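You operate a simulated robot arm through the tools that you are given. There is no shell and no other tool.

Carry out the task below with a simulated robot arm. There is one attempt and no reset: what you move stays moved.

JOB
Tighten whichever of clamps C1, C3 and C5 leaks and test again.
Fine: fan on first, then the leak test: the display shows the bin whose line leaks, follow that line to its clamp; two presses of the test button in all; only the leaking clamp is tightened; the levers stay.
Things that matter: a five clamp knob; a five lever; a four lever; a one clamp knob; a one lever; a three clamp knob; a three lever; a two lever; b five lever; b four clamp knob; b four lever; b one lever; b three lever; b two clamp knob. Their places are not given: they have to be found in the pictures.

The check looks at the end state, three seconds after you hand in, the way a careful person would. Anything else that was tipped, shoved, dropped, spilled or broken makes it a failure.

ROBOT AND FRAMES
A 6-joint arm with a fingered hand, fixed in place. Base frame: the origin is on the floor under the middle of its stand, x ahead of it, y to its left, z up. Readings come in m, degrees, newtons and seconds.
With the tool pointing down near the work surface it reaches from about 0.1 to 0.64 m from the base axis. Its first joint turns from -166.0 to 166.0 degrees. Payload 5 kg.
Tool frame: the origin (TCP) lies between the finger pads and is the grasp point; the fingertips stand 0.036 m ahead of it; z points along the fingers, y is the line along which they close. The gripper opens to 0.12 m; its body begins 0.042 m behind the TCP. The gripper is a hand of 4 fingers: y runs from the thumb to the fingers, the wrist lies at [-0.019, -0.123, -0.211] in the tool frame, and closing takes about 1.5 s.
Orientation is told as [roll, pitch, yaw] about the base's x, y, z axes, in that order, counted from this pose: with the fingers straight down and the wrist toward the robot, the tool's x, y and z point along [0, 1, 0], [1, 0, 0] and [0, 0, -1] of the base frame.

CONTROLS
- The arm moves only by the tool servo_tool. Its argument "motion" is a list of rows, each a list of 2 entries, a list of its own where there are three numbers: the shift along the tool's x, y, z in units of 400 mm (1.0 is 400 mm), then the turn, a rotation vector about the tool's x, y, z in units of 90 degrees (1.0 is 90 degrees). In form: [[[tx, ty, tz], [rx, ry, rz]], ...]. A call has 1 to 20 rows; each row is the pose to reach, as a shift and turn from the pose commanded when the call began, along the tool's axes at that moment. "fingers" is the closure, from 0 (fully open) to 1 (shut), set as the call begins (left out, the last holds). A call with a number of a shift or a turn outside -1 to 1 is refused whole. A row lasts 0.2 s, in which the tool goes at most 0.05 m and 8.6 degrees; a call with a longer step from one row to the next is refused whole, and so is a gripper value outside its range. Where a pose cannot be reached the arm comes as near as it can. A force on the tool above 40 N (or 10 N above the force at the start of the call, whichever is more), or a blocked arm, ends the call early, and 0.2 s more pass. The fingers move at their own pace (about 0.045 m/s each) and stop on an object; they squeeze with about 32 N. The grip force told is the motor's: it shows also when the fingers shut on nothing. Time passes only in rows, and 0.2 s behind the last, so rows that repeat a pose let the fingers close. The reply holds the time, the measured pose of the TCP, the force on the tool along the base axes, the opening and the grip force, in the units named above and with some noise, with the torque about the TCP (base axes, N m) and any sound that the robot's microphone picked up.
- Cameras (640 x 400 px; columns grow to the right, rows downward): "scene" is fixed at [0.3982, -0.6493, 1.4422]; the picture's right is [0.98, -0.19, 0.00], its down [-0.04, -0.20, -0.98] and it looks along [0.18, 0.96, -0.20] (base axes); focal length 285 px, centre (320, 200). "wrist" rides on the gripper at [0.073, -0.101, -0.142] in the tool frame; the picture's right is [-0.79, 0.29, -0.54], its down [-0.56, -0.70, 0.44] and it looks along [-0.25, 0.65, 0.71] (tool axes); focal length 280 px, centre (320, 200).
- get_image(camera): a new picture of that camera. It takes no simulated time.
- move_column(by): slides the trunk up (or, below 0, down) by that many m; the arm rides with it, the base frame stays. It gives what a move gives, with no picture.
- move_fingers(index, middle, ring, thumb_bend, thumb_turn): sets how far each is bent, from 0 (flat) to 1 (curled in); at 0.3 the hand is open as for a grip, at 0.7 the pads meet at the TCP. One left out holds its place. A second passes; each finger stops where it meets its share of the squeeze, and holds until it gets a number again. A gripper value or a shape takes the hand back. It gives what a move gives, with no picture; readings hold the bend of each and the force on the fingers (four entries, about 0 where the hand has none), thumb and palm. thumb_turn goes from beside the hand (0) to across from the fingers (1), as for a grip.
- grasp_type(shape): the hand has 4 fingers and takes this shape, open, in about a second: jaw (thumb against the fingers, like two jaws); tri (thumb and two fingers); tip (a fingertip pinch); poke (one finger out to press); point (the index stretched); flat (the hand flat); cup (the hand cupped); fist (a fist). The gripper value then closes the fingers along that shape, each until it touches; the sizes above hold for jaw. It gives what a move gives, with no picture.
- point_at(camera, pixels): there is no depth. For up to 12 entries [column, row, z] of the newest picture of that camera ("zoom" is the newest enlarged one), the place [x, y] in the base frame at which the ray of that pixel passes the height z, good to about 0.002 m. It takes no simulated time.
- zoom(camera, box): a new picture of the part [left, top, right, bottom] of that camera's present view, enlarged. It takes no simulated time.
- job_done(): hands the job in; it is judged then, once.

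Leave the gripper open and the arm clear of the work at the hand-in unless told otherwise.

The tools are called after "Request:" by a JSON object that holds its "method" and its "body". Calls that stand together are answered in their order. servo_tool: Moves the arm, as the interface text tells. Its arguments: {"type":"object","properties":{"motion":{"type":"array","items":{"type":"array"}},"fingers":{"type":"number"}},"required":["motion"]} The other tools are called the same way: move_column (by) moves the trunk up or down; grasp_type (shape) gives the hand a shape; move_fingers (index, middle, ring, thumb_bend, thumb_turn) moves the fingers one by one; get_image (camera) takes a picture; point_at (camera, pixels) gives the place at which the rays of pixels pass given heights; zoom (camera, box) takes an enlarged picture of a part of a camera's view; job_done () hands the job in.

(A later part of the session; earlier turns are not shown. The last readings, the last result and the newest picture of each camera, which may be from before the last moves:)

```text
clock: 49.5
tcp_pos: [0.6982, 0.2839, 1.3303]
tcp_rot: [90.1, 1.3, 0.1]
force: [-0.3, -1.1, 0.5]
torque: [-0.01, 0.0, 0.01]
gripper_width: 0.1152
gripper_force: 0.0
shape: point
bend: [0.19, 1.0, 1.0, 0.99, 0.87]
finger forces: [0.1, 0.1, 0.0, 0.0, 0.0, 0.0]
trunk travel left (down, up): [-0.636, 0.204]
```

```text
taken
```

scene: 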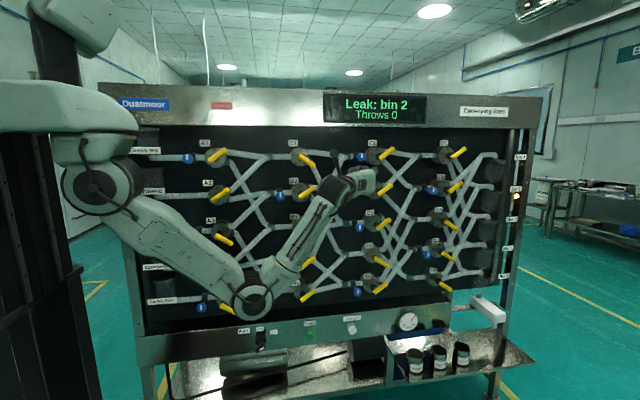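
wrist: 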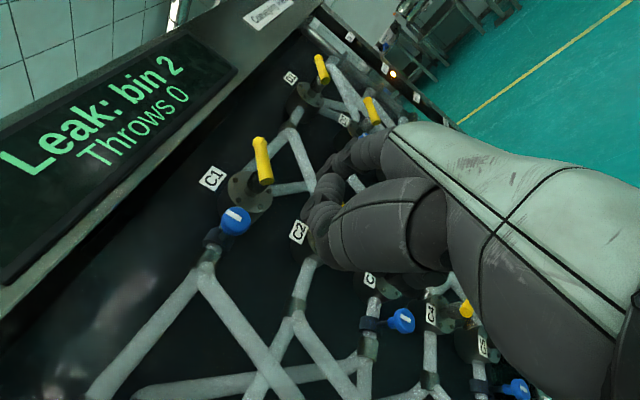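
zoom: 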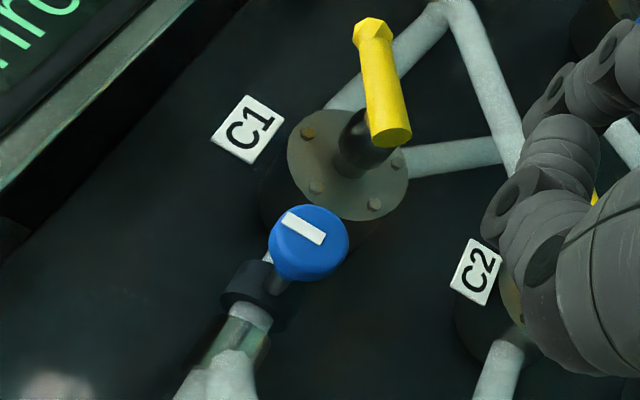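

The C1 knob sits near (0.773, 0.448, 1.383), standing about 4.5 cm out from the pipe clamp. I set the hand to the jaw shape here, away from the panel.

Request:
{"method": "grasp_type", "body": {"shape": "jaw"}}

Request:
{"method": "servo_tool", "body": {"motion": [[[0, 0, 0], [0, 0, -0.083]], [[0, 0, 0], [0, 0, -0.166]], [[0, 0, 0], [0, 0, -0.25]], [[0, 0, 0], [0, 0, -0.333]], [[0, 0, 0], [0, 0, -0.416]], [[0, 0, 0], [0, 0, -0.5]], [[0, 0, 0], [0, 0, -0.5]]], "fingers": 0.45}}

Request:
{"method": "get_image", "body": {"camera": "wrist"}}

Request:
{"method": "get_image", "body": {"camera": "scene"}}

```text
clock: 50.4
tcp_pos: [0.6995, 0.2836, 1.3291]
tcp_rot: [90.1, 1.4, 0.0]
force: [-0.6, 0.3, 0.7]
torque: [-0.02, -0.03, -0.05]
gripper_width: 0.1197
gripper_force: 0.1
shape: jaw
bend: [0.3, 0.3, 0.3, 0.3, 0.97]
finger forces: [0.0, 0.0, 0.0, 0.1, 0.1, 0.1]
trunk travel left (down, up): [-0.636, 0.204]
```

```text
clock: 52.0
tcp_pos: [0.699, 0.2843, 1.3306]
tcp_rot: [90.3, -43.6, -0.1]
force: [-0.5, 0.3, 0.0]
torque: [0.01, 0.0, -0.01]
gripper_width: 0.0663
gripper_force: 0.1
shape: jaw
bend: [0.74, 0.43, 0.4, 0.67, 1.0]
finger forces: [0.0, 0.2, 0.1, 0.0, 0.0, 0.0]
trunk travel left (down, up): [-0.636, 0.204]
```

```text
taken
```

wrist: 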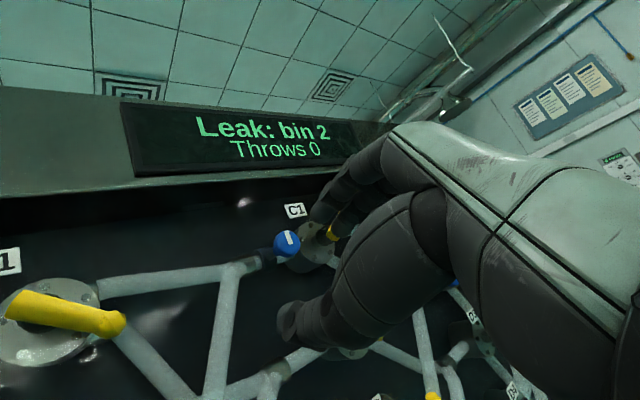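

```text
taken
```

scene: 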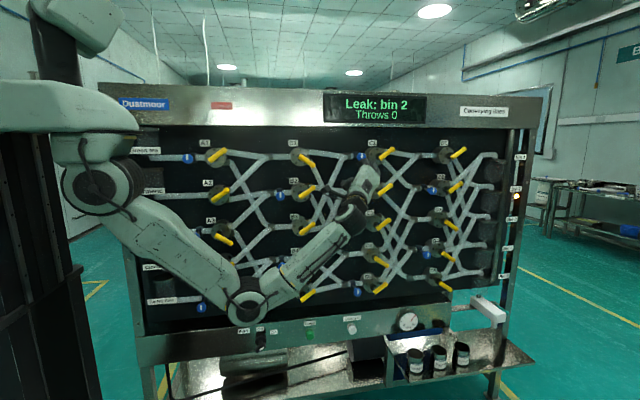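

The turn to −45° is reachable, and C1 shows at wrist (288, 243). The bend readings look uneven (index 0.74), so I look at the hand closer.

Request:
{"method": "zoom", "body": {"camera": "scene", "box": [330, 140, 420, 230]}}

Request:
{"method": "zoom", "body": {"camera": "wrist", "box": [240, 120, 460, 370]}}

Request:
{"method": "servo_tool", "body": {"motion": [[[0, 0, 0], [0, 0, 0]], [[0, 0, 0], [0, 0, 0]], [[0, 0, 0], [0, 0, 0]]]}}

```text
4.44 times, centred on (375, 185) of scene
```

zoom: 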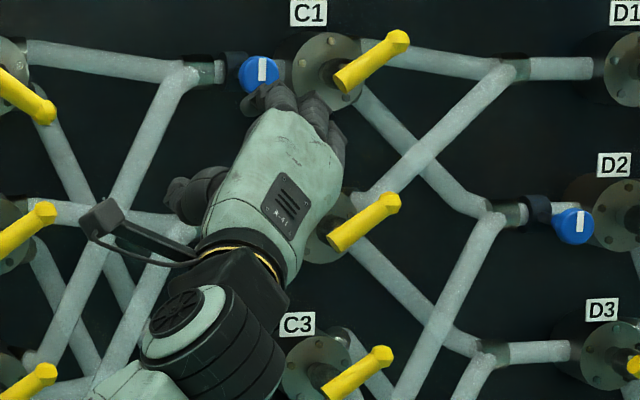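

```text
1.60 times, centred on (350, 245) of wrist
```

zoom: 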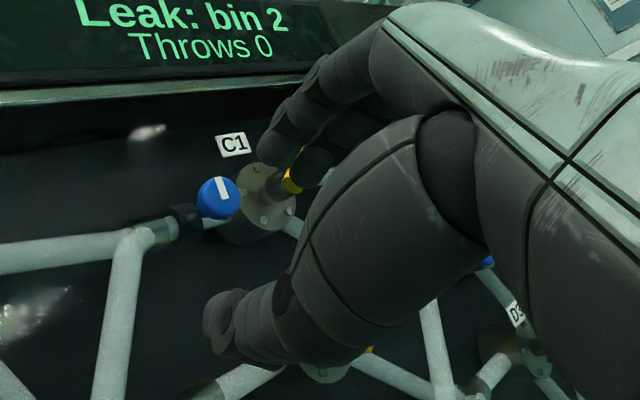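

```text
clock: 52.8
tcp_pos: [0.699, 0.2846, 1.3288]
tcp_rot: [90.2, -43.5, -0.2]
force: [0.3, -1.0, 0.0]
torque: [0.01, 0.01, -0.02]
gripper_width: 0.0664
gripper_force: 0.1
shape: jaw
bend: [0.74, 0.43, 0.4, 0.67, 1.0]
finger forces: [0.0, 0.0, 0.0, 0.1, 0.0, 0.0]
trunk travel left (down, up): [-0.636, 0.204]
```

I test the closing behaviour here in free space: open fully, then close a little, to see the bends.

Request:
{"method": "servo_tool", "body": {"motion": [[[0, 0, 0], [0, 0, 0]], [[0, 0, 0], [0, 0, 0]], [[0, 0, 0], [0, 0, 0]], [[0, 0, 0], [0, 0, 0]], [[0, 0, 0], [0, 0, 0]], [[0, 0, 0], [0, 0, 0]]], "fingers": 0.0}}

Request:
{"method": "servo_tool", "body": {"motion": [[[0, 0, 0], [0, 0, 0]], [[0, 0, 0], [0, 0, 0]], [[0, 0, 0], [0, 0, 0]], [[0, 0, 0], [0, 0, 0]], [[0, 0, 0], [0, 0, 0]], [[0, 0, 0], [0, 0, 0]]], "fingers": 0.3}}

Request:
{"method": "servo_tool", "body": {"motion": [[[0, 0, 0], [0, 0, 0]], [[0, 0, 0], [0, 0, 0]], [[0, 0, 0], [0, 0, 0]], [[0, 0, 0], [0, 0, 0]], [[0, 0, 0], [0, 0, 0]], [[0, 0, 0], [0, 0, 0]]], "fingers": 0.45}}

Request:
{"method": "get_image", "body": {"camera": "wrist"}}

```text
clock: 54.2
tcp_pos: [0.6996, 0.2845, 1.3305]
tcp_rot: [90.1, -43.6, -0.1]
force: [-0.5, 0.2, -1.1]
torque: [-0.03, 0.01, 0.04]
gripper_width: 0.1196
gripper_force: 0.1
shape: jaw
bend: [0.3, 0.3, 0.3, 0.3, 0.98]
finger forces: [0.1, 0.1, 0.0, 0.0, 0.0, 0.1]
trunk travel left (down, up): [-0.636, 0.204]
```

```text
clock: 55.6
tcp_pos: [0.6989, 0.2839, 1.3311]
tcp_rot: [90.2, -43.6, -0.2]
force: [0.5, -0.4, 0.6]
torque: [0.03, 0.02, 0.02]
gripper_width: 0.0844
gripper_force: 0.0
shape: jaw
bend: [0.27, 0.37, 0.35, 0.59, 0.99]
finger forces: [0.0, 0.1, 0.0, 0.0, 0.1, 0.0]
trunk travel left (down, up): [-0.636, 0.204]
```

```text
clock: 57.0
tcp_pos: [0.6991, 0.2844, 1.3304]
tcp_rot: [90.3, -43.6, -0.1]
force: [0.0, 0.1, 0.2]
torque: [0.03, -0.02, 0.04]
gripper_width: 0.0664
gripper_force: 0.0
shape: jaw
bend: [0.74, 0.43, 0.4, 0.67, 1.0]
finger forces: [0.0, 0.0, 0.0, 0.1, 0.1, 0.0]
trunk travel left (down, up): [-0.636, 0.204]
```

```text
taken
```

wrist: 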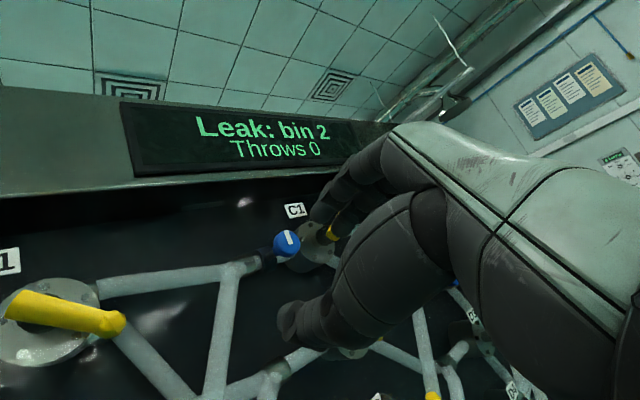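

The jaw table makes the index jump. I try the "tri" shape (thumb and two fingers), which suits a round knob, and look at its bends when partly closed.

Request:
{"method": "grasp_type", "body": {"shape": "tri"}}

Request:
{"method": "servo_tool", "body": {"motion": [[[0, 0, 0], [0, 0, 0]], [[0, 0, 0], [0, 0, 0]], [[0, 0, 0], [0, 0, 0]], [[0, 0, 0], [0, 0, 0]], [[0, 0, 0], [0, 0, 0]], [[0, 0, 0], [0, 0, 0]]], "fingers": 0.4}}

Request:
{"method": "get_image", "body": {"camera": "wrist"}}

Request:
{"method": "zoom", "body": {"camera": "scene", "box": [330, 140, 420, 230]}}

```text
clock: 57.9
tcp_pos: [0.6986, 0.2838, 1.3306]
tcp_rot: [90.3, -43.6, -0.1]
force: [-0.1, 0.2, -0.1]
torque: [0.01, 0.0, 0.0]
gripper_width: 0.1198
gripper_force: 0.0
shape: tri
bend: [0.3, 0.3, 0.99, 0.3, 0.98]
finger forces: [0.0, 0.0, 0.1, 0.0, 0.0, 0.1]
trunk travel left (down, up): [-0.636, 0.204]
```

```text
clock: 59.3
tcp_pos: [0.6985, 0.285, 1.329]
tcp_rot: [90.2, -43.6, -0.1]
force: [-0.4, 0.7, 0.8]
torque: [0.03, -0.01, 0.01]
gripper_width: 0.0726
gripper_force: 0.0
shape: tri
bend: [0.74, 0.41, 0.99, 0.65, 1.0]
finger forces: [0.0, 0.1, 0.0, 0.1, 0.0, 0.1]
trunk travel left (down, up): [-0.636, 0.204]
```

```text
taken
```

wrist: 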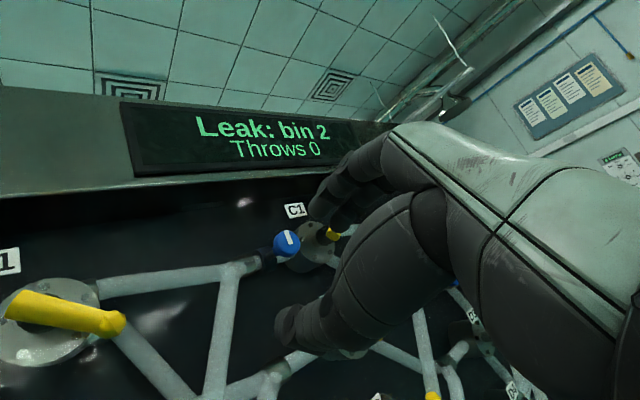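

```text
4.44 times, centred on (375, 185) of scene
```

zoom: 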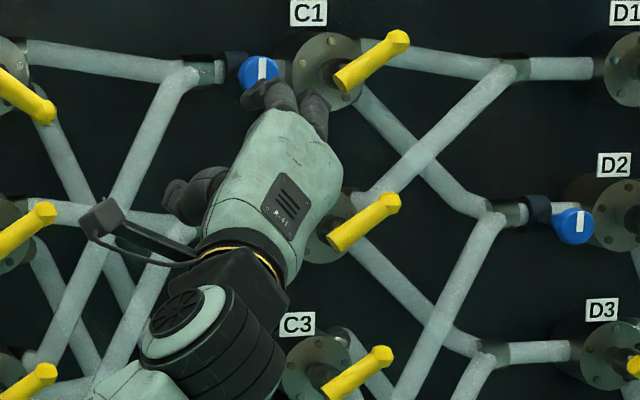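

Same jump. I'll control the fingers one by one instead: all moderately open.

Request:
{"method": "move_fingers", "body": {"index": 0.42, "middle": 0.42, "ring": 0.42, "thumb_bend": 0.45, "thumb_turn": 1.0}}

Request:
{"method": "get_image", "body": {"camera": "wrist"}}

Request:
{"method": "zoom", "body": {"camera": "scene", "box": [330, 140, 420, 230]}}

```text
clock: 60.3
tcp_pos: [0.7, 0.2835, 1.3293]
tcp_rot: [90.2, -43.6, -0.2]
force: [0.2, 0.7, 0.3]
torque: [0.0, -0.02, -0.01]
gripper_width: 0.0829
gripper_force: 0.0
shape: fingers
bend: [0.42, 0.42, 0.42, 0.45, 0.99]
finger forces: [0.0, 0.0, 0.0, 0.0, 0.0, 0.0]
trunk travel left (down, up): [-0.636, 0.204]
```

```text
taken
```

wrist: 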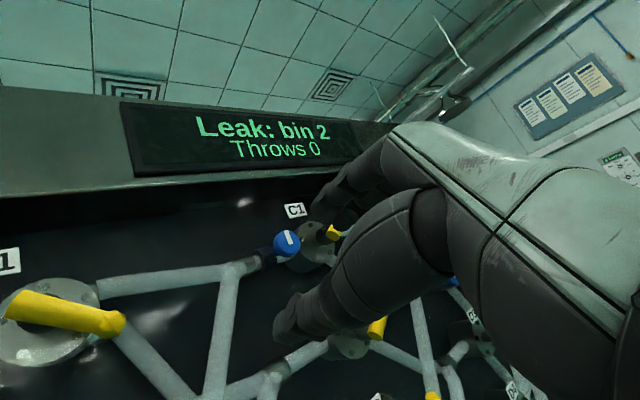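

```text
4.44 times, centred on (375, 185) of scene
```

zoom: 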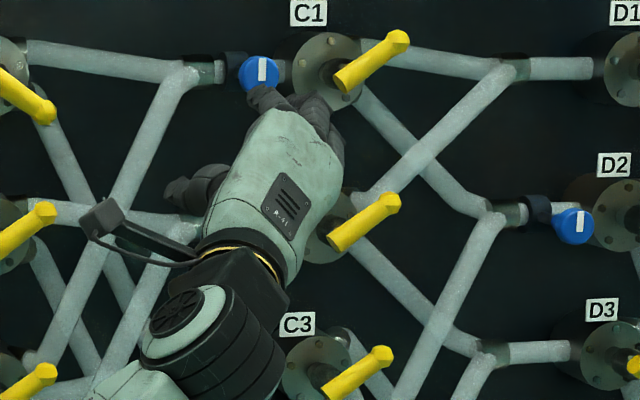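

Opening is now 83 mm. I shift sideways so that the hand's axis passes through the C1 knob, still at y ≈ 0.284.

Request:
{"method": "servo_tool", "body": {"motion": [[[-0.01, 0.075, 0], [0, 0, 0]], [[-0.02, 0.15, 0], [0, 0, 0]], [[-0.031, 0.2245, 0], [0, 0, 0]], [[-0.031, 0.2245, 0], [0, 0, 0]]]}}

Request:
{"method": "get_image", "body": {"camera": "wrist"}}

Request:
{"method": "zoom", "body": {"camera": "scene", "box": [330, 110, 420, 200]}}

```text
clock: 61.3
tcp_pos: [0.7728, 0.2853, 1.3826]
tcp_rot: [90.3, -43.7, -0.1]
force: [-0.3, -0.2, -0.5]
torque: [0.03, 0.0, 0.0]
gripper_width: 0.0834
gripper_force: 0.1
shape: fingers
bend: [0.42, 0.42, 0.42, 0.45, 0.99]
finger forces: [0.0, 0.1, 0.1, 0.0, 0.0, 0.0]
trunk travel left (down, up): [-0.636, 0.204]
```

```text
taken
```

wrist: 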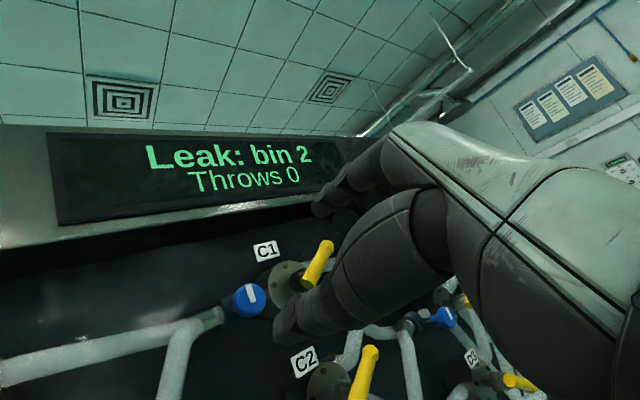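

```text
4.44 times, centred on (375, 155) of scene
```

zoom: 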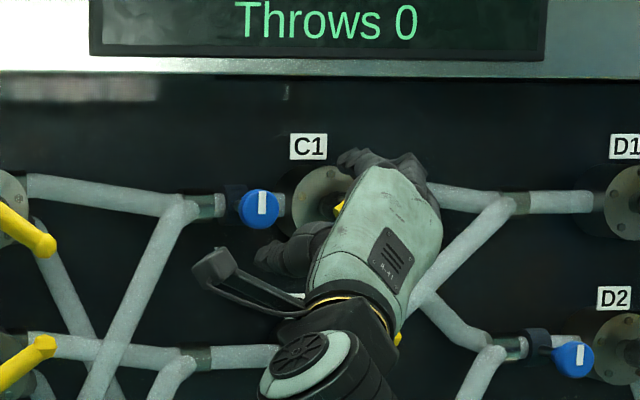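

The knob shows at wrist (249, 300), almost exactly on the hand's axis (predicted (248, 297)). I enlarge it to fine-tune.

Request:
{"method": "zoom", "body": {"camera": "wrist", "box": [210, 262, 310, 337]}}

```text
5.33 times, centred on (260, 300) of wrist
```

zoom: 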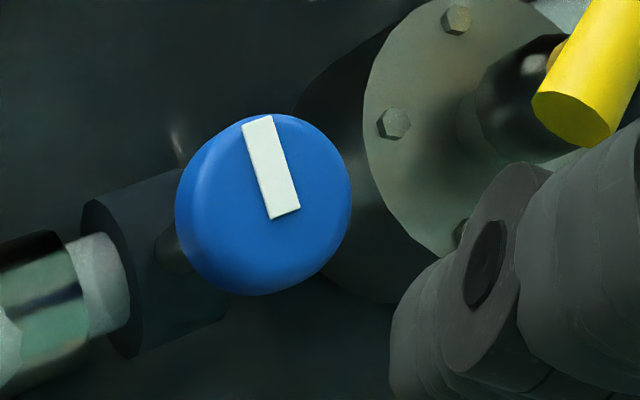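

The knob is about 3 mm off the axis; I correct for that and advance along +y until the fingertips are just before the knob (TCP y ≈ 0.395).

Request:
{"method": "servo_tool", "body": {"motion": [[[-0.0075, -0.005, 0.07], [0, 0, 0]], [[-0.0075, -0.005, 0.14], [0, 0, 0]], [[-0.0075, -0.005, 0.21], [0, 0, 0]], [[-0.0075, -0.005, 0.275], [0, 0, 0]]]}}

Request:
{"method": "get_image", "body": {"camera": "wrist"}}

Request:
{"method": "zoom", "body": {"camera": "scene", "box": [330, 110, 420, 200]}}

```text
clock: 62.3
tcp_pos: [0.7741, 0.396, 1.3802]
tcp_rot: [90.1, -43.6, 0.0]
force: [0.4, 0.4, -0.3]
torque: [-0.02, 0.0, 0.01]
gripper_width: 0.0832
gripper_force: 0.1
shape: fingers
bend: [0.42, 0.42, 0.42, 0.45, 0.99]
finger forces: [0.0, 0.0, 0.1, 0.0, 0.0, 0.1]
trunk travel left (down, up): [-0.636, 0.204]
```

```text
taken
```

wrist: 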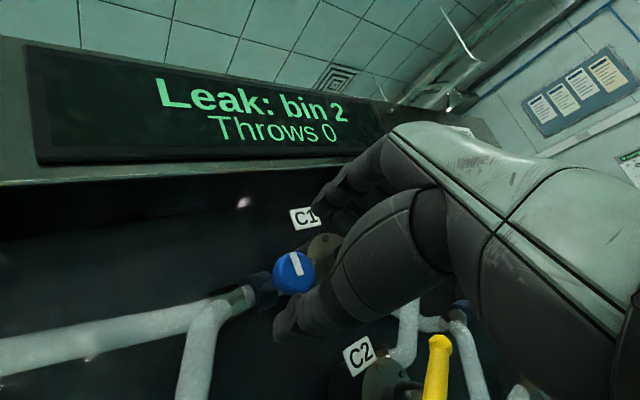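

```text
4.44 times, centred on (375, 155) of scene
```

zoom: 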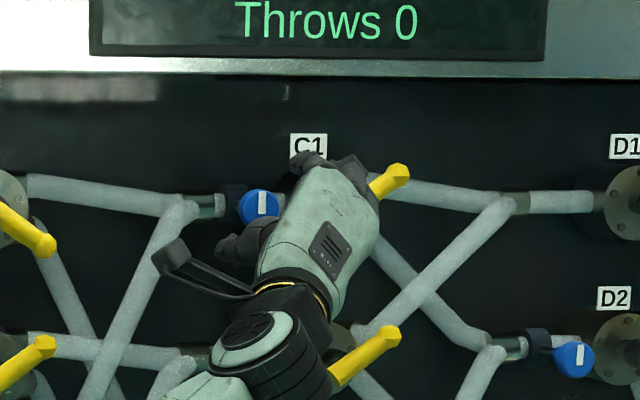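

The knob (wrist (294, 271)) lies centred between thumb and fingertips; its face is near y 0.454. I advance 40 mm more so the pads straddle the knob.

Request:
{"method": "servo_tool", "body": {"motion": [[[0, 0, 0.035], [0, 0, 0]], [[0, 0, 0.07], [0, 0, 0]], [[0, 0, 0.1], [0, 0, 0]]]}}

Request:
{"method": "get_image", "body": {"camera": "wrist"}}

Request:
{"method": "zoom", "body": {"camera": "wrist", "box": [240, 180, 400, 350]}}

Request:
{"method": "zoom", "body": {"camera": "scene", "box": [330, 120, 410, 180]}}

```text
clock: 63.1
tcp_pos: [0.7716, 0.4361, 1.3784]
tcp_rot: [90.1, -43.6, -0.1]
force: [-0.3, 0.0, 0.2]
torque: [-0.03, -0.04, 0.0]
gripper_width: 0.0832
gripper_force: 0.1
shape: fingers
bend: [0.42, 0.42, 0.42, 0.45, 0.99]
finger forces: [0.0, 0.0, 0.0, 0.0, 0.0, 0.0]
trunk travel left (down, up): [-0.636, 0.204]
```

```text
taken
```

wrist: 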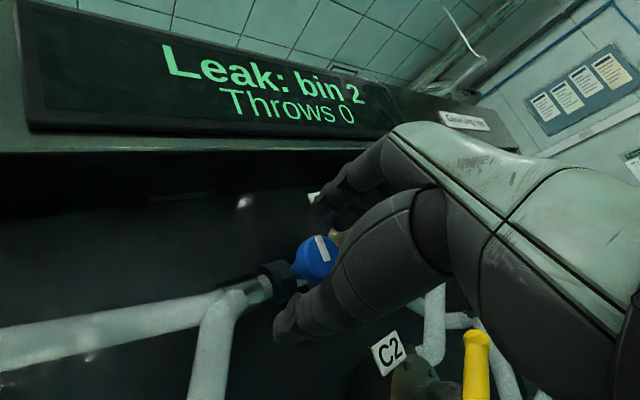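

```text
2.35 times, centred on (320, 265) of wrist
```

zoom: 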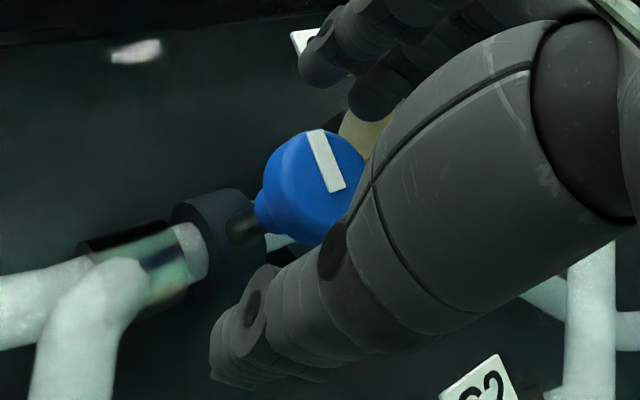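

```text
6.67 times, centred on (370, 150) of scene
```

zoom: 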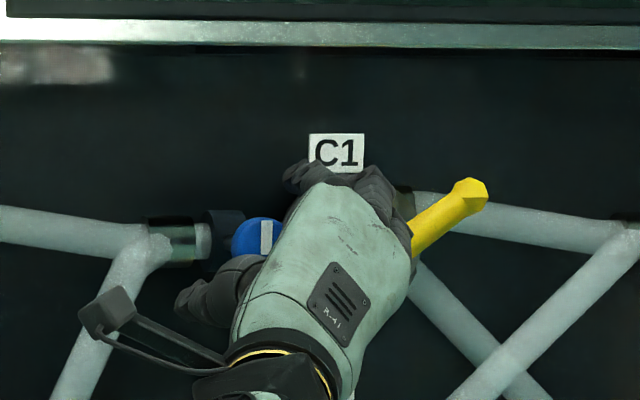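

Nothing touched; the knob is between thumb and fingers. I close the fingers partway first.

Request:
{"method": "move_fingers", "body": {"index": 0.54, "middle": 0.54, "ring": 0.54, "thumb_bend": 0.55}}

Request:
{"method": "zoom", "body": {"camera": "wrist", "box": [240, 180, 400, 350]}}

Request:
{"method": "zoom", "body": {"camera": "scene", "box": [330, 120, 410, 180]}}

```text
clock: 64.1
tcp_pos: [0.7733, 0.436, 1.3801]
tcp_rot: [90.2, -43.6, 0.0]
force: [0.2, -0.3, 1.4]
torque: [-0.03, 0.02, -0.02]
gripper_width: 0.0512
gripper_force: 0.1
shape: fingers
bend: [0.54, 0.54, 0.54, 0.55, 1.0]
finger forces: [0.0, 0.0, 0.0, 0.1, 0.1, 0.0]
trunk travel left (down, up): [-0.636, 0.204]
```

```text
2.35 times, centred on (320, 265) of wrist
```

zoom: 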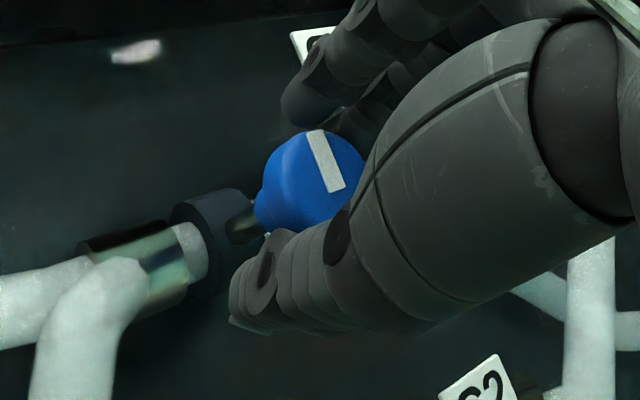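

```text
6.67 times, centred on (370, 150) of scene
```

zoom: 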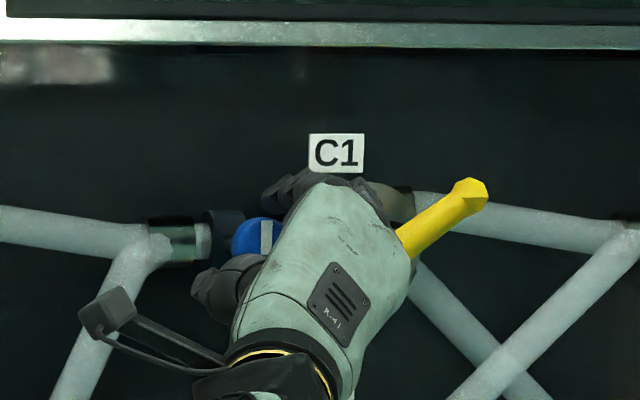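

The opening is 51 mm, closing in on the knob from both sides. I close on until each finger touches.

Request:
{"method": "move_fingers", "body": {"index": 0.72, "middle": 0.72, "ring": 0.72, "thumb_bend": 0.72}}

Request:
{"method": "zoom", "body": {"camera": "wrist", "box": [240, 180, 400, 350]}}

Request:
{"method": "zoom", "body": {"camera": "scene", "box": [330, 120, 410, 180]}}

```text
clock: 65.1
tcp_pos: [0.774, 0.4339, 1.3809]
tcp_rot: [90.2, -43.6, -0.2]
force: [11.3, 1.9, 15.1]
torque: [0.47, -0.18, -0.36]
gripper_width: 0.0246
gripper_force: 14.5
shape: fingers
bend: [0.6, 0.59, 0.72, 0.67, 1.0]
finger forces: [10.5, 12.9, 0.0, 0.0, 5.7, 0.1]
trunk travel left (down, up): [-0.636, 0.204]
```

```text
2.35 times, centred on (320, 265) of wrist
```

zoom: 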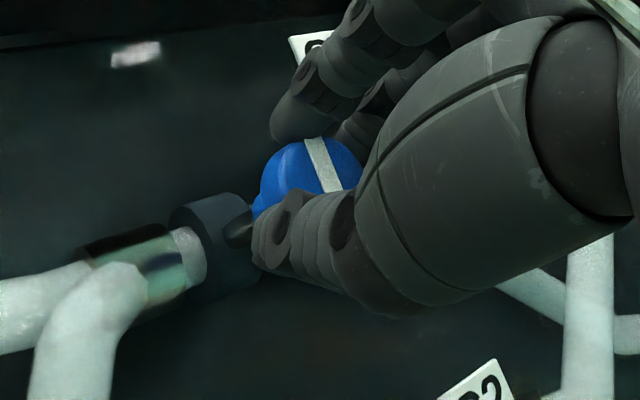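

```text
6.67 times, centred on (370, 150) of scene
```

zoom: 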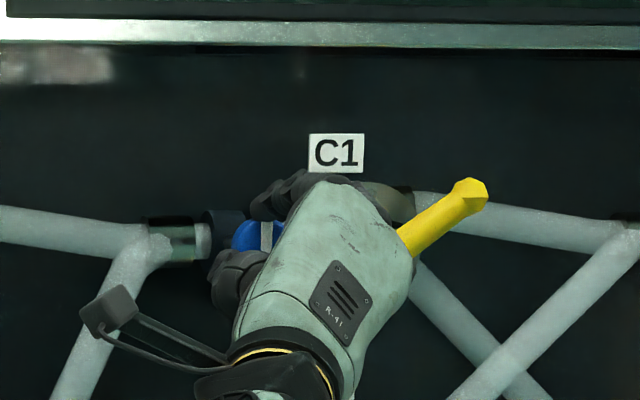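

Index (10.5 N) and middle (12.9 N) press on the knob, thumb only 5.7 N, so the hand sits a bit off-centre. I shift 2 mm along the tool's +y to balance the grip.

Request:
{"method": "servo_tool", "body": {"motion": [[[0, 0.0025, 0], [0, 0, 0]], [[0, 0.005, 0], [0, 0, 0]]]}}

```text
clock: 65.7
tcp_pos: [0.7736, 0.4343, 1.3817]
tcp_rot: [90.2, -43.6, -0.1]
force: [6.6, 0.6, 11.3]
torque: [0.39, -0.14, -0.25]
gripper_width: 0.0247
gripper_force: 14.6
shape: fingers
bend: [0.6, 0.59, 0.72, 0.67, 1.0]
finger forces: [10.2, 10.9, 0.1, 0.0, 8.1, 0.0]
trunk travel left (down, up): [-0.636, 0.204]
```

Request:
{"method": "servo_tool", "body": {"motion": [[[0, 0.004, 0], [0, 0, 0]], [[0, 0.008, 0], [0, 0, 0]]]}}

Request:
{"method": "move_fingers", "body": {"index": 0.72, "middle": 0.72, "thumb_bend": 0.78}}

Request:
{"method": "zoom", "body": {"camera": "wrist", "box": [240, 180, 400, 350]}}

```text
clock: 66.3
tcp_pos: [0.7753, 0.4342, 1.383]
tcp_rot: [90.1, -43.7, -0.1]
force: [1.2, -0.4, 5.7]
torque: [0.09, -0.07, 0.03]
gripper_width: 0.0246
gripper_force: 14.5
shape: fingers
bend: [0.62, 0.6, 0.72, 0.66, 1.0]
finger forces: [8.1, 8.5, 0.0, 0.0, 12.2, 0.0]
trunk travel left (down, up): [-0.636, 0.204]
```

```text
clock: 67.3
tcp_pos: [0.7773, 0.4346, 1.3829]
tcp_rot: [90.1, -43.7, 0.1]
force: [-1.4, -1.5, -1.3]
torque: [-0.05, 0.0, 0.06]
gripper_width: 0.0234
gripper_force: 20.3
shape: fingers
bend: [0.61, 0.61, 0.72, 0.67, 1.0]
finger forces: [9.0, 10.9, 0.0, 0.0, 20.6, 0.1]
trunk travel left (down, up): [-0.636, 0.204]
```

```text
2.35 times, centred on (320, 265) of wrist
```

zoom: 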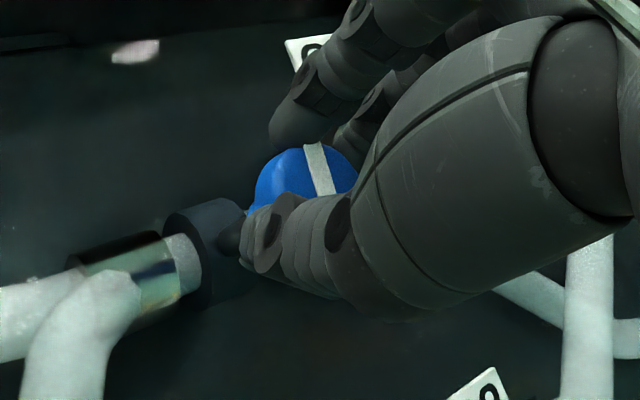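

The grip is balanced (index 9, middle 11, thumb 21 N, net force about 0). Now I turn clockwise (positive about the tool's z) by 12° as a first trial and watch the mark.

Request:
{"method": "servo_tool", "body": {"motion": [[[-0.0005, 0, 0], [0, 0, 0.045]], [[-0.001, -0.0003, 0], [0, 0, 0.09]], [[-0.0018, -0.0006, 0], [0, 0, 0.135]]]}}

Request:
{"method": "zoom", "body": {"camera": "wrist", "box": [240, 180, 400, 350]}}

Request:
{"method": "zoom", "body": {"camera": "scene", "box": [340, 135, 390, 175]}}

```text
clock: 68.1
tcp_pos: [0.7768, 0.434, 1.3839]
tcp_rot: [90.2, -31.4, -0.2]
force: [3.0, 3.0, 4.5]
torque: [0.11, -0.05, -0.09]
gripper_width: 0.0234
gripper_force: 20.5
shape: fingers
bend: [0.61, 0.61, 0.72, 0.67, 1.0]
finger forces: [11.0, 12.7, 0.0, 0.1, 17.3, 0.0]
trunk travel left (down, up): [-0.636, 0.204]
```

```text
2.35 times, centred on (320, 265) of wrist
```

zoom: 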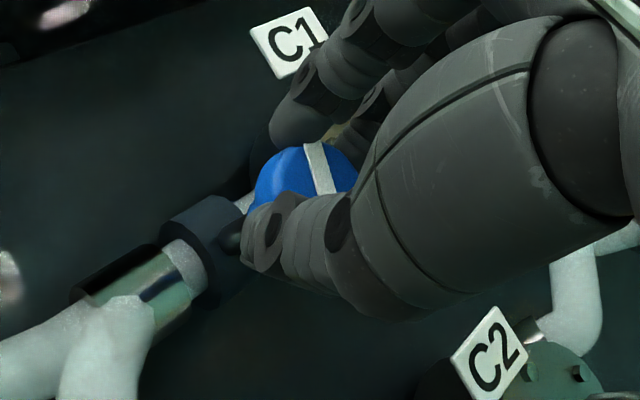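

```text
10.00 times, centred on (365, 155) of scene
```

zoom: 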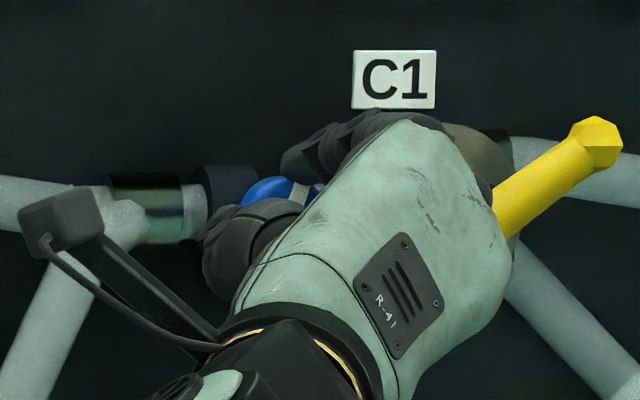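

The mark turned together with the hand (same place in the wrist view while the background turned): the knob follows. I continue 30° more.

Request:
{"method": "servo_tool", "body": {"motion": [[[-0.001, 0.001, 0], [0, 0, 0.06]], [[-0.0018, 0.0015, 0], [0, 0, 0.115]], [[-0.0026, 0.001, 0], [0, 0, 0.17]], [[-0.0033, 0.0005, 0], [0, 0, 0.225]], [[-0.004, 0, 0], [0, 0, 0.28]], [[-0.0047, 0, 0], [0, 0, 0.333]]]}}

Request:
{"method": "zoom", "body": {"camera": "wrist", "box": [240, 180, 400, 350]}}

Request:
{"method": "zoom", "body": {"camera": "scene", "box": [340, 125, 420, 185]}}

```text
clock: 69.5
tcp_pos: [0.7789, 0.4346, 1.3827]
tcp_rot: [90.2, -1.5, 0.0]
force: [8.9, 5.9, 17.2]
torque: [0.49, -0.14, -0.34]
gripper_width: 0.0236
gripper_force: 21.4
shape: fingers
bend: [0.58, 0.61, 0.72, 0.69, 0.98]
finger forces: [17.1, 8.8, 0.0, 0.0, 16.5, 0.0]
trunk travel left (down, up): [-0.636, 0.204]
```

```text
2.35 times, centred on (320, 265) of wrist
```

zoom: 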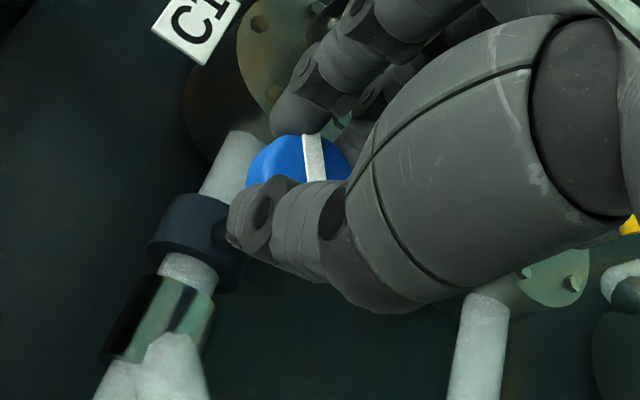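

```text
6.67 times, centred on (380, 155) of scene
```

zoom: 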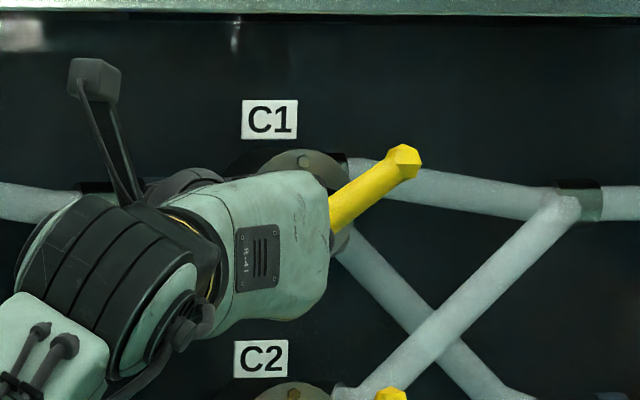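

The knob has turned 42° with the hand; a sideways force of about 19 N has built up as the hand's centre is slightly off the knob axis. I relieve it by shifting 3 mm up and 2 mm right.

Request:
{"method": "servo_tool", "body": {"motion": [[[0.004, 0.0025, 0], [0, 0, 0]], [[0.0075, 0.005, 0], [0, 0, 0]]]}}

```text
clock: 70.1
tcp_pos: [0.779, 0.4337, 1.384]
tcp_rot: [90.1, -1.4, 0.0]
force: [1.1, -0.9, 9.3]
torque: [0.22, -0.04, -0.11]
gripper_width: 0.0235
gripper_force: 20.8
shape: fingers
bend: [0.59, 0.61, 0.72, 0.69, 0.98]
finger forces: [12.7, 10.1, 0.1, 0.0, 19.9, 0.0]
trunk travel left (down, up): [-0.636, 0.204]
```

Better (9 N up remaining). I relieve the rest and turn on by 24°.

Request:
{"method": "servo_tool", "body": {"motion": [[[0.0075, 0.0013, 0], [0, 0, 0]], [[0.0078, 0.0022, 0], [0, 0, 0.055]], [[0.008, 0.0032, 0], [0, 0, 0.11]], [[0.0085, 0.0043, 0], [0, 0, 0.165]], [[0.0085, 0.0053, 0], [0, 0, 0.22]], [[0.0085, 0.0062, 0], [0, 0, 0.27]]]}}

Request:
{"method": "zoom", "body": {"camera": "wrist", "box": [240, 180, 400, 350]}}

Request:
{"method": "zoom", "body": {"camera": "scene", "box": [340, 125, 420, 185]}}

```text
clock: 71.5
tcp_pos: [0.7825, 0.4338, 1.3864]
tcp_rot: [90.1, 22.9, 0.1]
force: [-0.5, -1.7, -2.8]
torque: [-0.13, 0.05, -0.01]
gripper_width: 0.023
gripper_force: 21.4
shape: fingers
bend: [0.61, 0.61, 0.72, 0.68, 1.0]
finger forces: [8.8, 13.9, 0.0, 0.1, 20.0, 0.0]
trunk travel left (down, up): [-0.636, 0.204]
```

```text
2.35 times, centred on (320, 265) of wrist
```

zoom: 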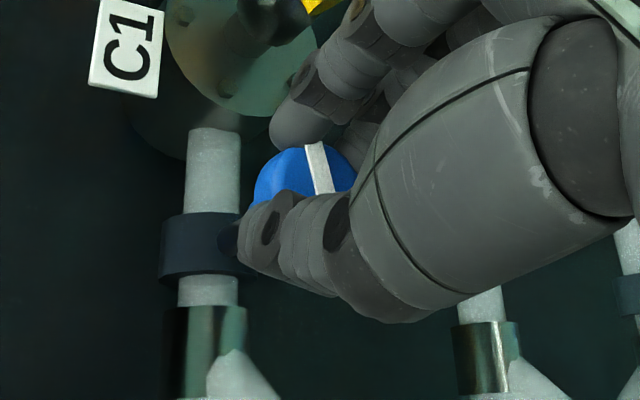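

```text
6.67 times, centred on (380, 155) of scene
```

zoom: 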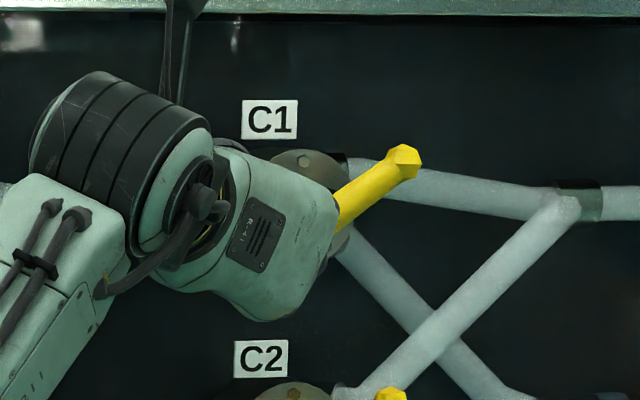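

Balanced and the knob still follows (about 66° turned so far, mark fixed relative to the fingers). I continue another 24°.

Request:
{"method": "servo_tool", "body": {"motion": [[[0.0003, 0.001, 0], [0, 0, 0.055]], [[0.0005, 0.002, 0], [0, 0, 0.11]], [[0.001, 0.003, 0], [0, 0, 0.165]], [[0.001, 0.004, 0], [0, 0, 0.22]], [[0.001, 0.005, 0], [0, 0, 0.27]]]}}

Request:
{"method": "zoom", "body": {"camera": "wrist", "box": [240, 180, 400, 350]}}

Request:
{"method": "zoom", "body": {"camera": "scene", "box": [340, 125, 420, 185]}}

```text
clock: 72.7
tcp_pos: [0.7862, 0.4344, 1.386]
tcp_rot: [90.2, 47.2, 0.1]
force: [2.0, -0.7, -2.3]
torque: [-0.11, 0.0, -0.11]
gripper_width: 0.0229
gripper_force: 20.7
shape: fingers
bend: [0.6, 0.61, 0.72, 0.68, 1.0]
finger forces: [10.4, 13.5, 0.1, 0.1, 18.5, 0.0]
trunk travel left (down, up): [-0.636, 0.204]
```

```text
2.35 times, centred on (320, 265) of wrist
```

zoom: 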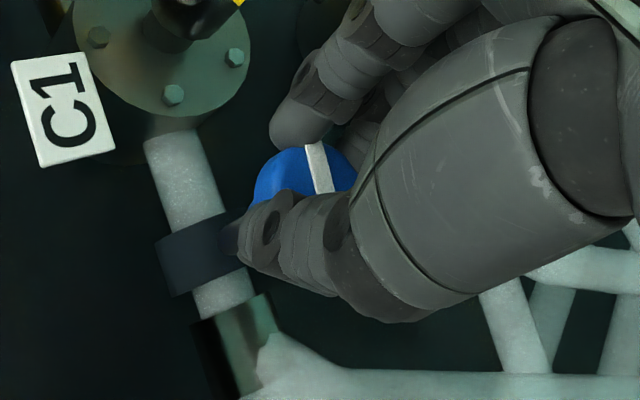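

```text
6.67 times, centred on (380, 155) of scene
```

zoom: 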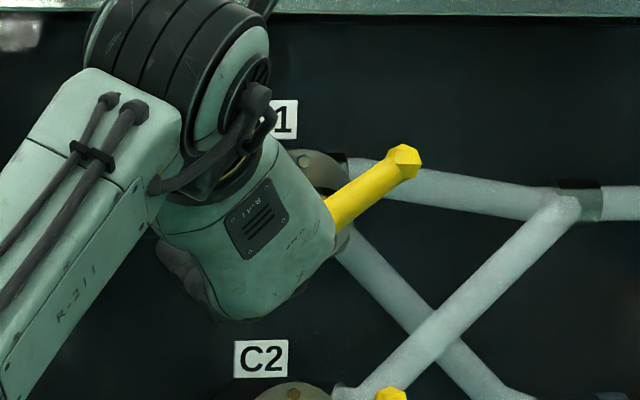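

About 91° turned with no stop felt. I continue 16° more in small steps.

Request:
{"method": "servo_tool", "body": {"motion": [[[0, 0.001, 0], [0, 0, 0.045]], [[0, 0.002, 0], [0, 0, 0.09]], [[0, 0.003, 0], [0, 0, 0.135]], [[0, 0.0035, 0], [0, 0, 0.18]]]}}

Request:
{"method": "zoom", "body": {"camera": "wrist", "box": [240, 180, 400, 350]}}

```text
clock: 73.7
tcp_pos: [0.7868, 0.4342, 1.3858]
tcp_rot: [90.3, 63.5, 0.2]
force: [4.0, -1.3, -1.6]
torque: [-0.09, -0.04, -0.11]
gripper_width: 0.0229
gripper_force: 20.8
shape: fingers
bend: [0.6, 0.61, 0.72, 0.68, 1.0]
finger forces: [11.0, 12.7, 0.0, 0.1, 18.6, 0.0]
trunk travel left (down, up): [-0.636, 0.204]
```

```text
2.35 times, centred on (320, 265) of wrist
```

zoom: 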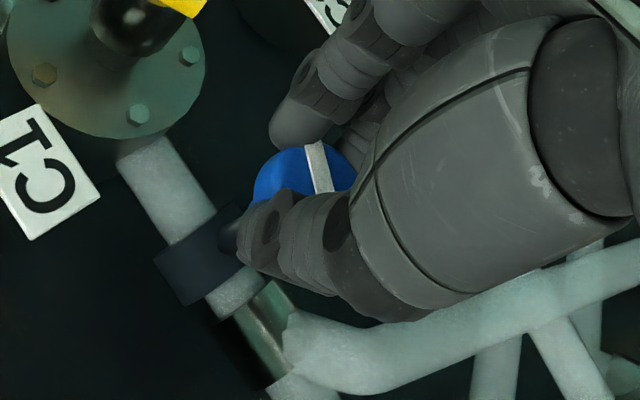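

107° so far, still turning freely. I continue 12° more.

Request:
{"method": "servo_tool", "body": {"motion": [[[0, 0.001, 0], [0, 0, 0.045]], [[0, 0.002, 0], [0, 0, 0.09]], [[0, 0.003, 0], [0, 0, 0.135]]]}}

Request:
{"method": "zoom", "body": {"camera": "wrist", "box": [240, 180, 400, 350]}}

Request:
{"method": "get_image", "body": {"camera": "scene"}}

```text
clock: 74.5
tcp_pos: [0.7888, 0.4336, 1.3843]
tcp_rot: [90.9, 75.5, 0.7]
force: [11.3, -0.3, 5.2]
torque: [0.06, -0.33, -0.33]
gripper_width: 0.0229
gripper_force: 22.6
shape: fingers
bend: [0.61, 0.6, 0.72, 0.68, 1.0]
finger forces: [13.5, 11.4, 0.0, 0.0, 20.0, 0.1]
trunk travel left (down, up): [-0.636, 0.204]
```

```text
2.35 times, centred on (320, 265) of wrist
```

zoom: 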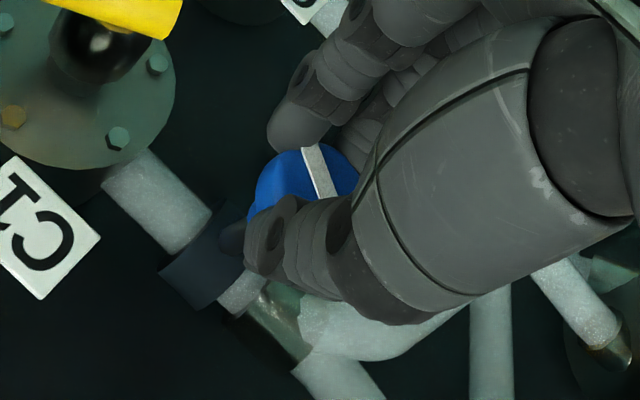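

```text
taken
```

scene: 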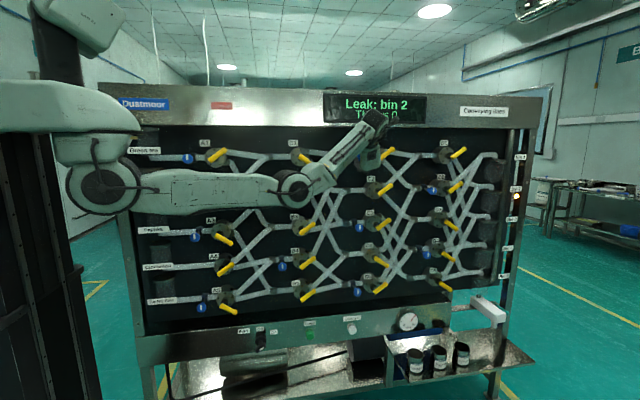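

A resisting torque has appeared (−0.33 N·m about the knob axis) at about 119°. I turn 5° further to feel whether this is the stop.

Request:
{"method": "servo_tool", "body": {"motion": [[[0, 0.0015, 0], [0, 0, 0.03]], [[0, 0.0015, 0], [0, 0, 0.055]]]}}

Request:
{"method": "zoom", "body": {"camera": "wrist", "box": [240, 180, 400, 350]}}

```text
clock: 75.1
tcp_pos: [0.7903, 0.4347, 1.3844]
tcp_rot: [91.1, 80.6, 0.9]
force: [14.8, 1.9, 6.0]
torque: [0.28, -0.36, -0.47]
gripper_width: 0.0232
gripper_force: 22.4
shape: fingers
bend: [0.62, 0.6, 0.72, 0.67, 1.0]
finger forces: [13.6, 10.5, 0.0, 0.0, 21.0, 0.0]
trunk travel left (down, up): [-0.636, 0.204]
```

```text
2.35 times, centred on (320, 265) of wrist
```

zoom: 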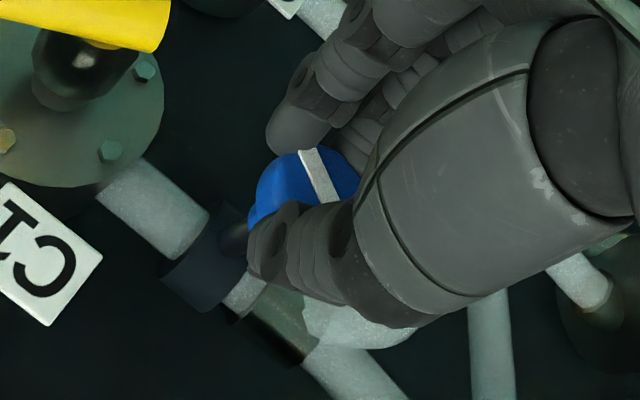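

The mark now slips relative to the hand: the knob has reached its stop, i.e. C1 is tight. I release by opening the fingers.

Request:
{"method": "move_fingers", "body": {"index": 0.44, "middle": 0.44, "ring": 0.44, "thumb_bend": 0.46}}

Request:
{"method": "zoom", "body": {"camera": "wrist", "box": [240, 180, 400, 350]}}

```text
clock: 76.1
tcp_pos: [0.7867, 0.4344, 1.3838]
tcp_rot: [90.6, 80.3, 0.7]
force: [-0.6, 1.0, 0.9]
torque: [0.01, 0.03, 0.0]
gripper_width: 0.0785
gripper_force: 0.0
shape: fingers
bend: [0.44, 0.44, 0.44, 0.46, 1.0]
finger forces: [0.1, 0.0, 0.0, 0.1, 0.1, 0.0]
trunk travel left (down, up): [-0.636, 0.204]
```

```text
2.35 times, centred on (320, 265) of wrist
```

zoom: 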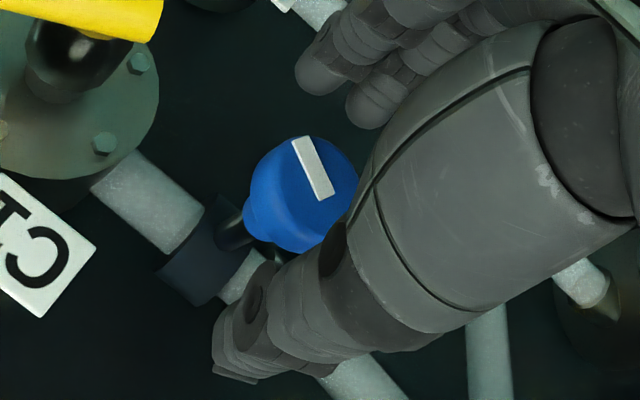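

Released, no force. I draw the hand straight back 0.15 m.

Request:
{"method": "servo_tool", "body": {"motion": [[[0, 0, -0.06], [0, 0, 0]], [[0, 0, -0.14], [0, 0, 0]], [[0, 0, -0.22], [0, 0, 0]], [[0, 0, -0.3], [0, 0, 0]], [[0, 0, -0.38], [0, 0, 0]]]}}

Request:
{"method": "get_image", "body": {"camera": "wrist"}}

Request:
{"method": "get_image", "body": {"camera": "scene"}}

```text
clock: 77.3
tcp_pos: [0.7875, 0.2818, 1.3834]
tcp_rot: [91.0, 80.4, 1.2]
force: [0.5, -0.2, 1.0]
torque: [0.02, 0.02, 0.0]
gripper_width: 0.0788
gripper_force: 0.1
shape: fingers
bend: [0.44, 0.44, 0.44, 0.46, 1.0]
finger forces: [0.0, 0.1, 0.0, 0.0, 0.0, 0.0]
trunk travel left (down, up): [-0.636, 0.204]
```

```text
taken
```

wrist: 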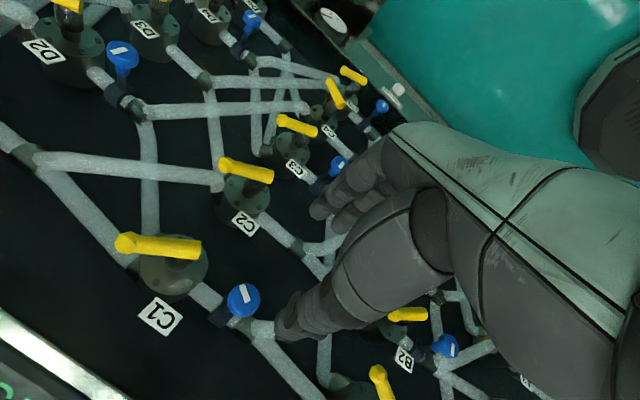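

```text
taken
```

scene: 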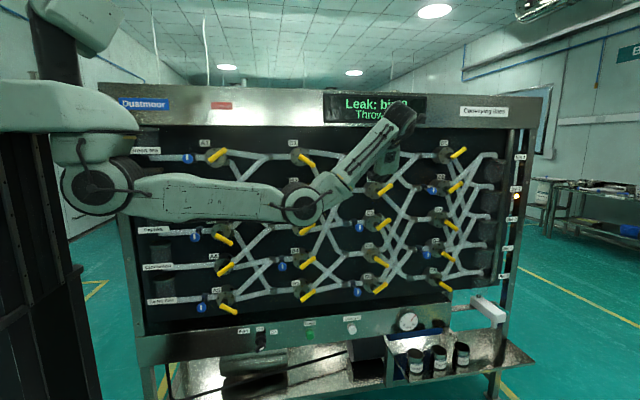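

Clear. I turn the hand back (80° counter-clockwise, free air) while moving a little left-down, so that C1 can be seen.

Request:
{"method": "servo_tool", "body": {"motion": [[[-0.022, 0.0085, 0], [0, 0, -0.081]], [[-0.043, 0.017, 0], [0, 0, -0.162]], [[-0.065, 0.0256, 0], [0, 0, -0.244]], [[-0.0865, 0.034, 0], [0, 0, -0.325]], [[-0.108, 0.0427, 0], [0, 0, -0.406]], [[-0.13, 0.051, 0], [0, 0, -0.487]], [[-0.151, 0.06, 0], [0, 0, -0.568]], [[-0.173, 0.068, 0], [0, 0, -0.65]], [[-0.195, 0.077, 0], [0, 0, -0.731]], [[-0.216, 0.0855, 0], [0, 0, -0.812]], [[-0.238, 0.094, 0], [0, 0, -0.893]], [[-0.238, 0.094, 0], [0, 0, -0.893]]]}}

Request:
{"method": "get_image", "body": {"camera": "wrist"}}

Request:
{"method": "zoom", "body": {"camera": "scene", "box": [340, 125, 420, 185]}}

Request:
{"method": "zoom", "body": {"camera": "wrist", "box": [160, 130, 320, 280]}}

```text
clock: 79.9
tcp_pos: [0.6996, 0.283, 1.3305]
tcp_rot: [90.1, 0.0, 0.1]
force: [-0.3, 0.1, -0.8]
torque: [0.0, 0.01, 0.01]
gripper_width: 0.0788
gripper_force: 0.0
shape: fingers
bend: [0.44, 0.44, 0.44, 0.46, 1.0]
finger forces: [0.0, 0.0, 0.0, 0.0, 0.1, 0.0]
trunk travel left (down, up): [-0.636, 0.204]
```

```text
taken
```

wrist: 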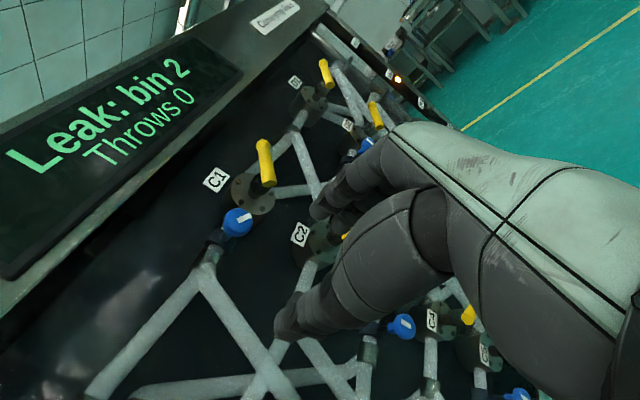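

```text
6.67 times, centred on (380, 155) of scene
```

zoom: 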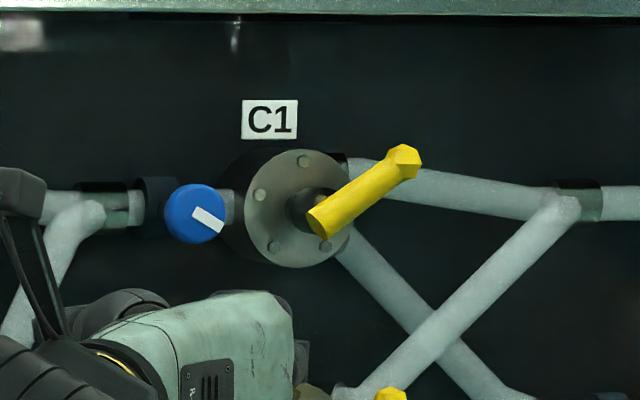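

```text
2.67 times, centred on (240, 205) of wrist
```

zoom: 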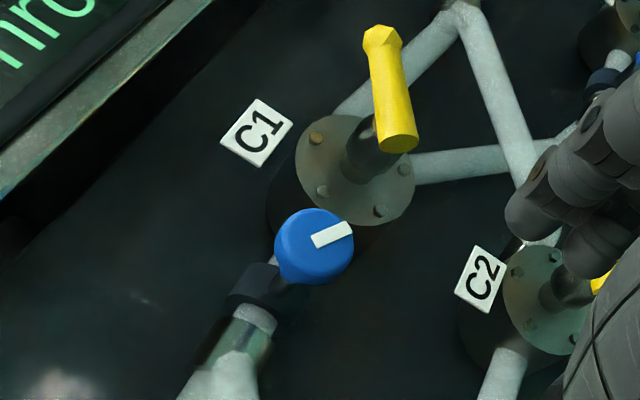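

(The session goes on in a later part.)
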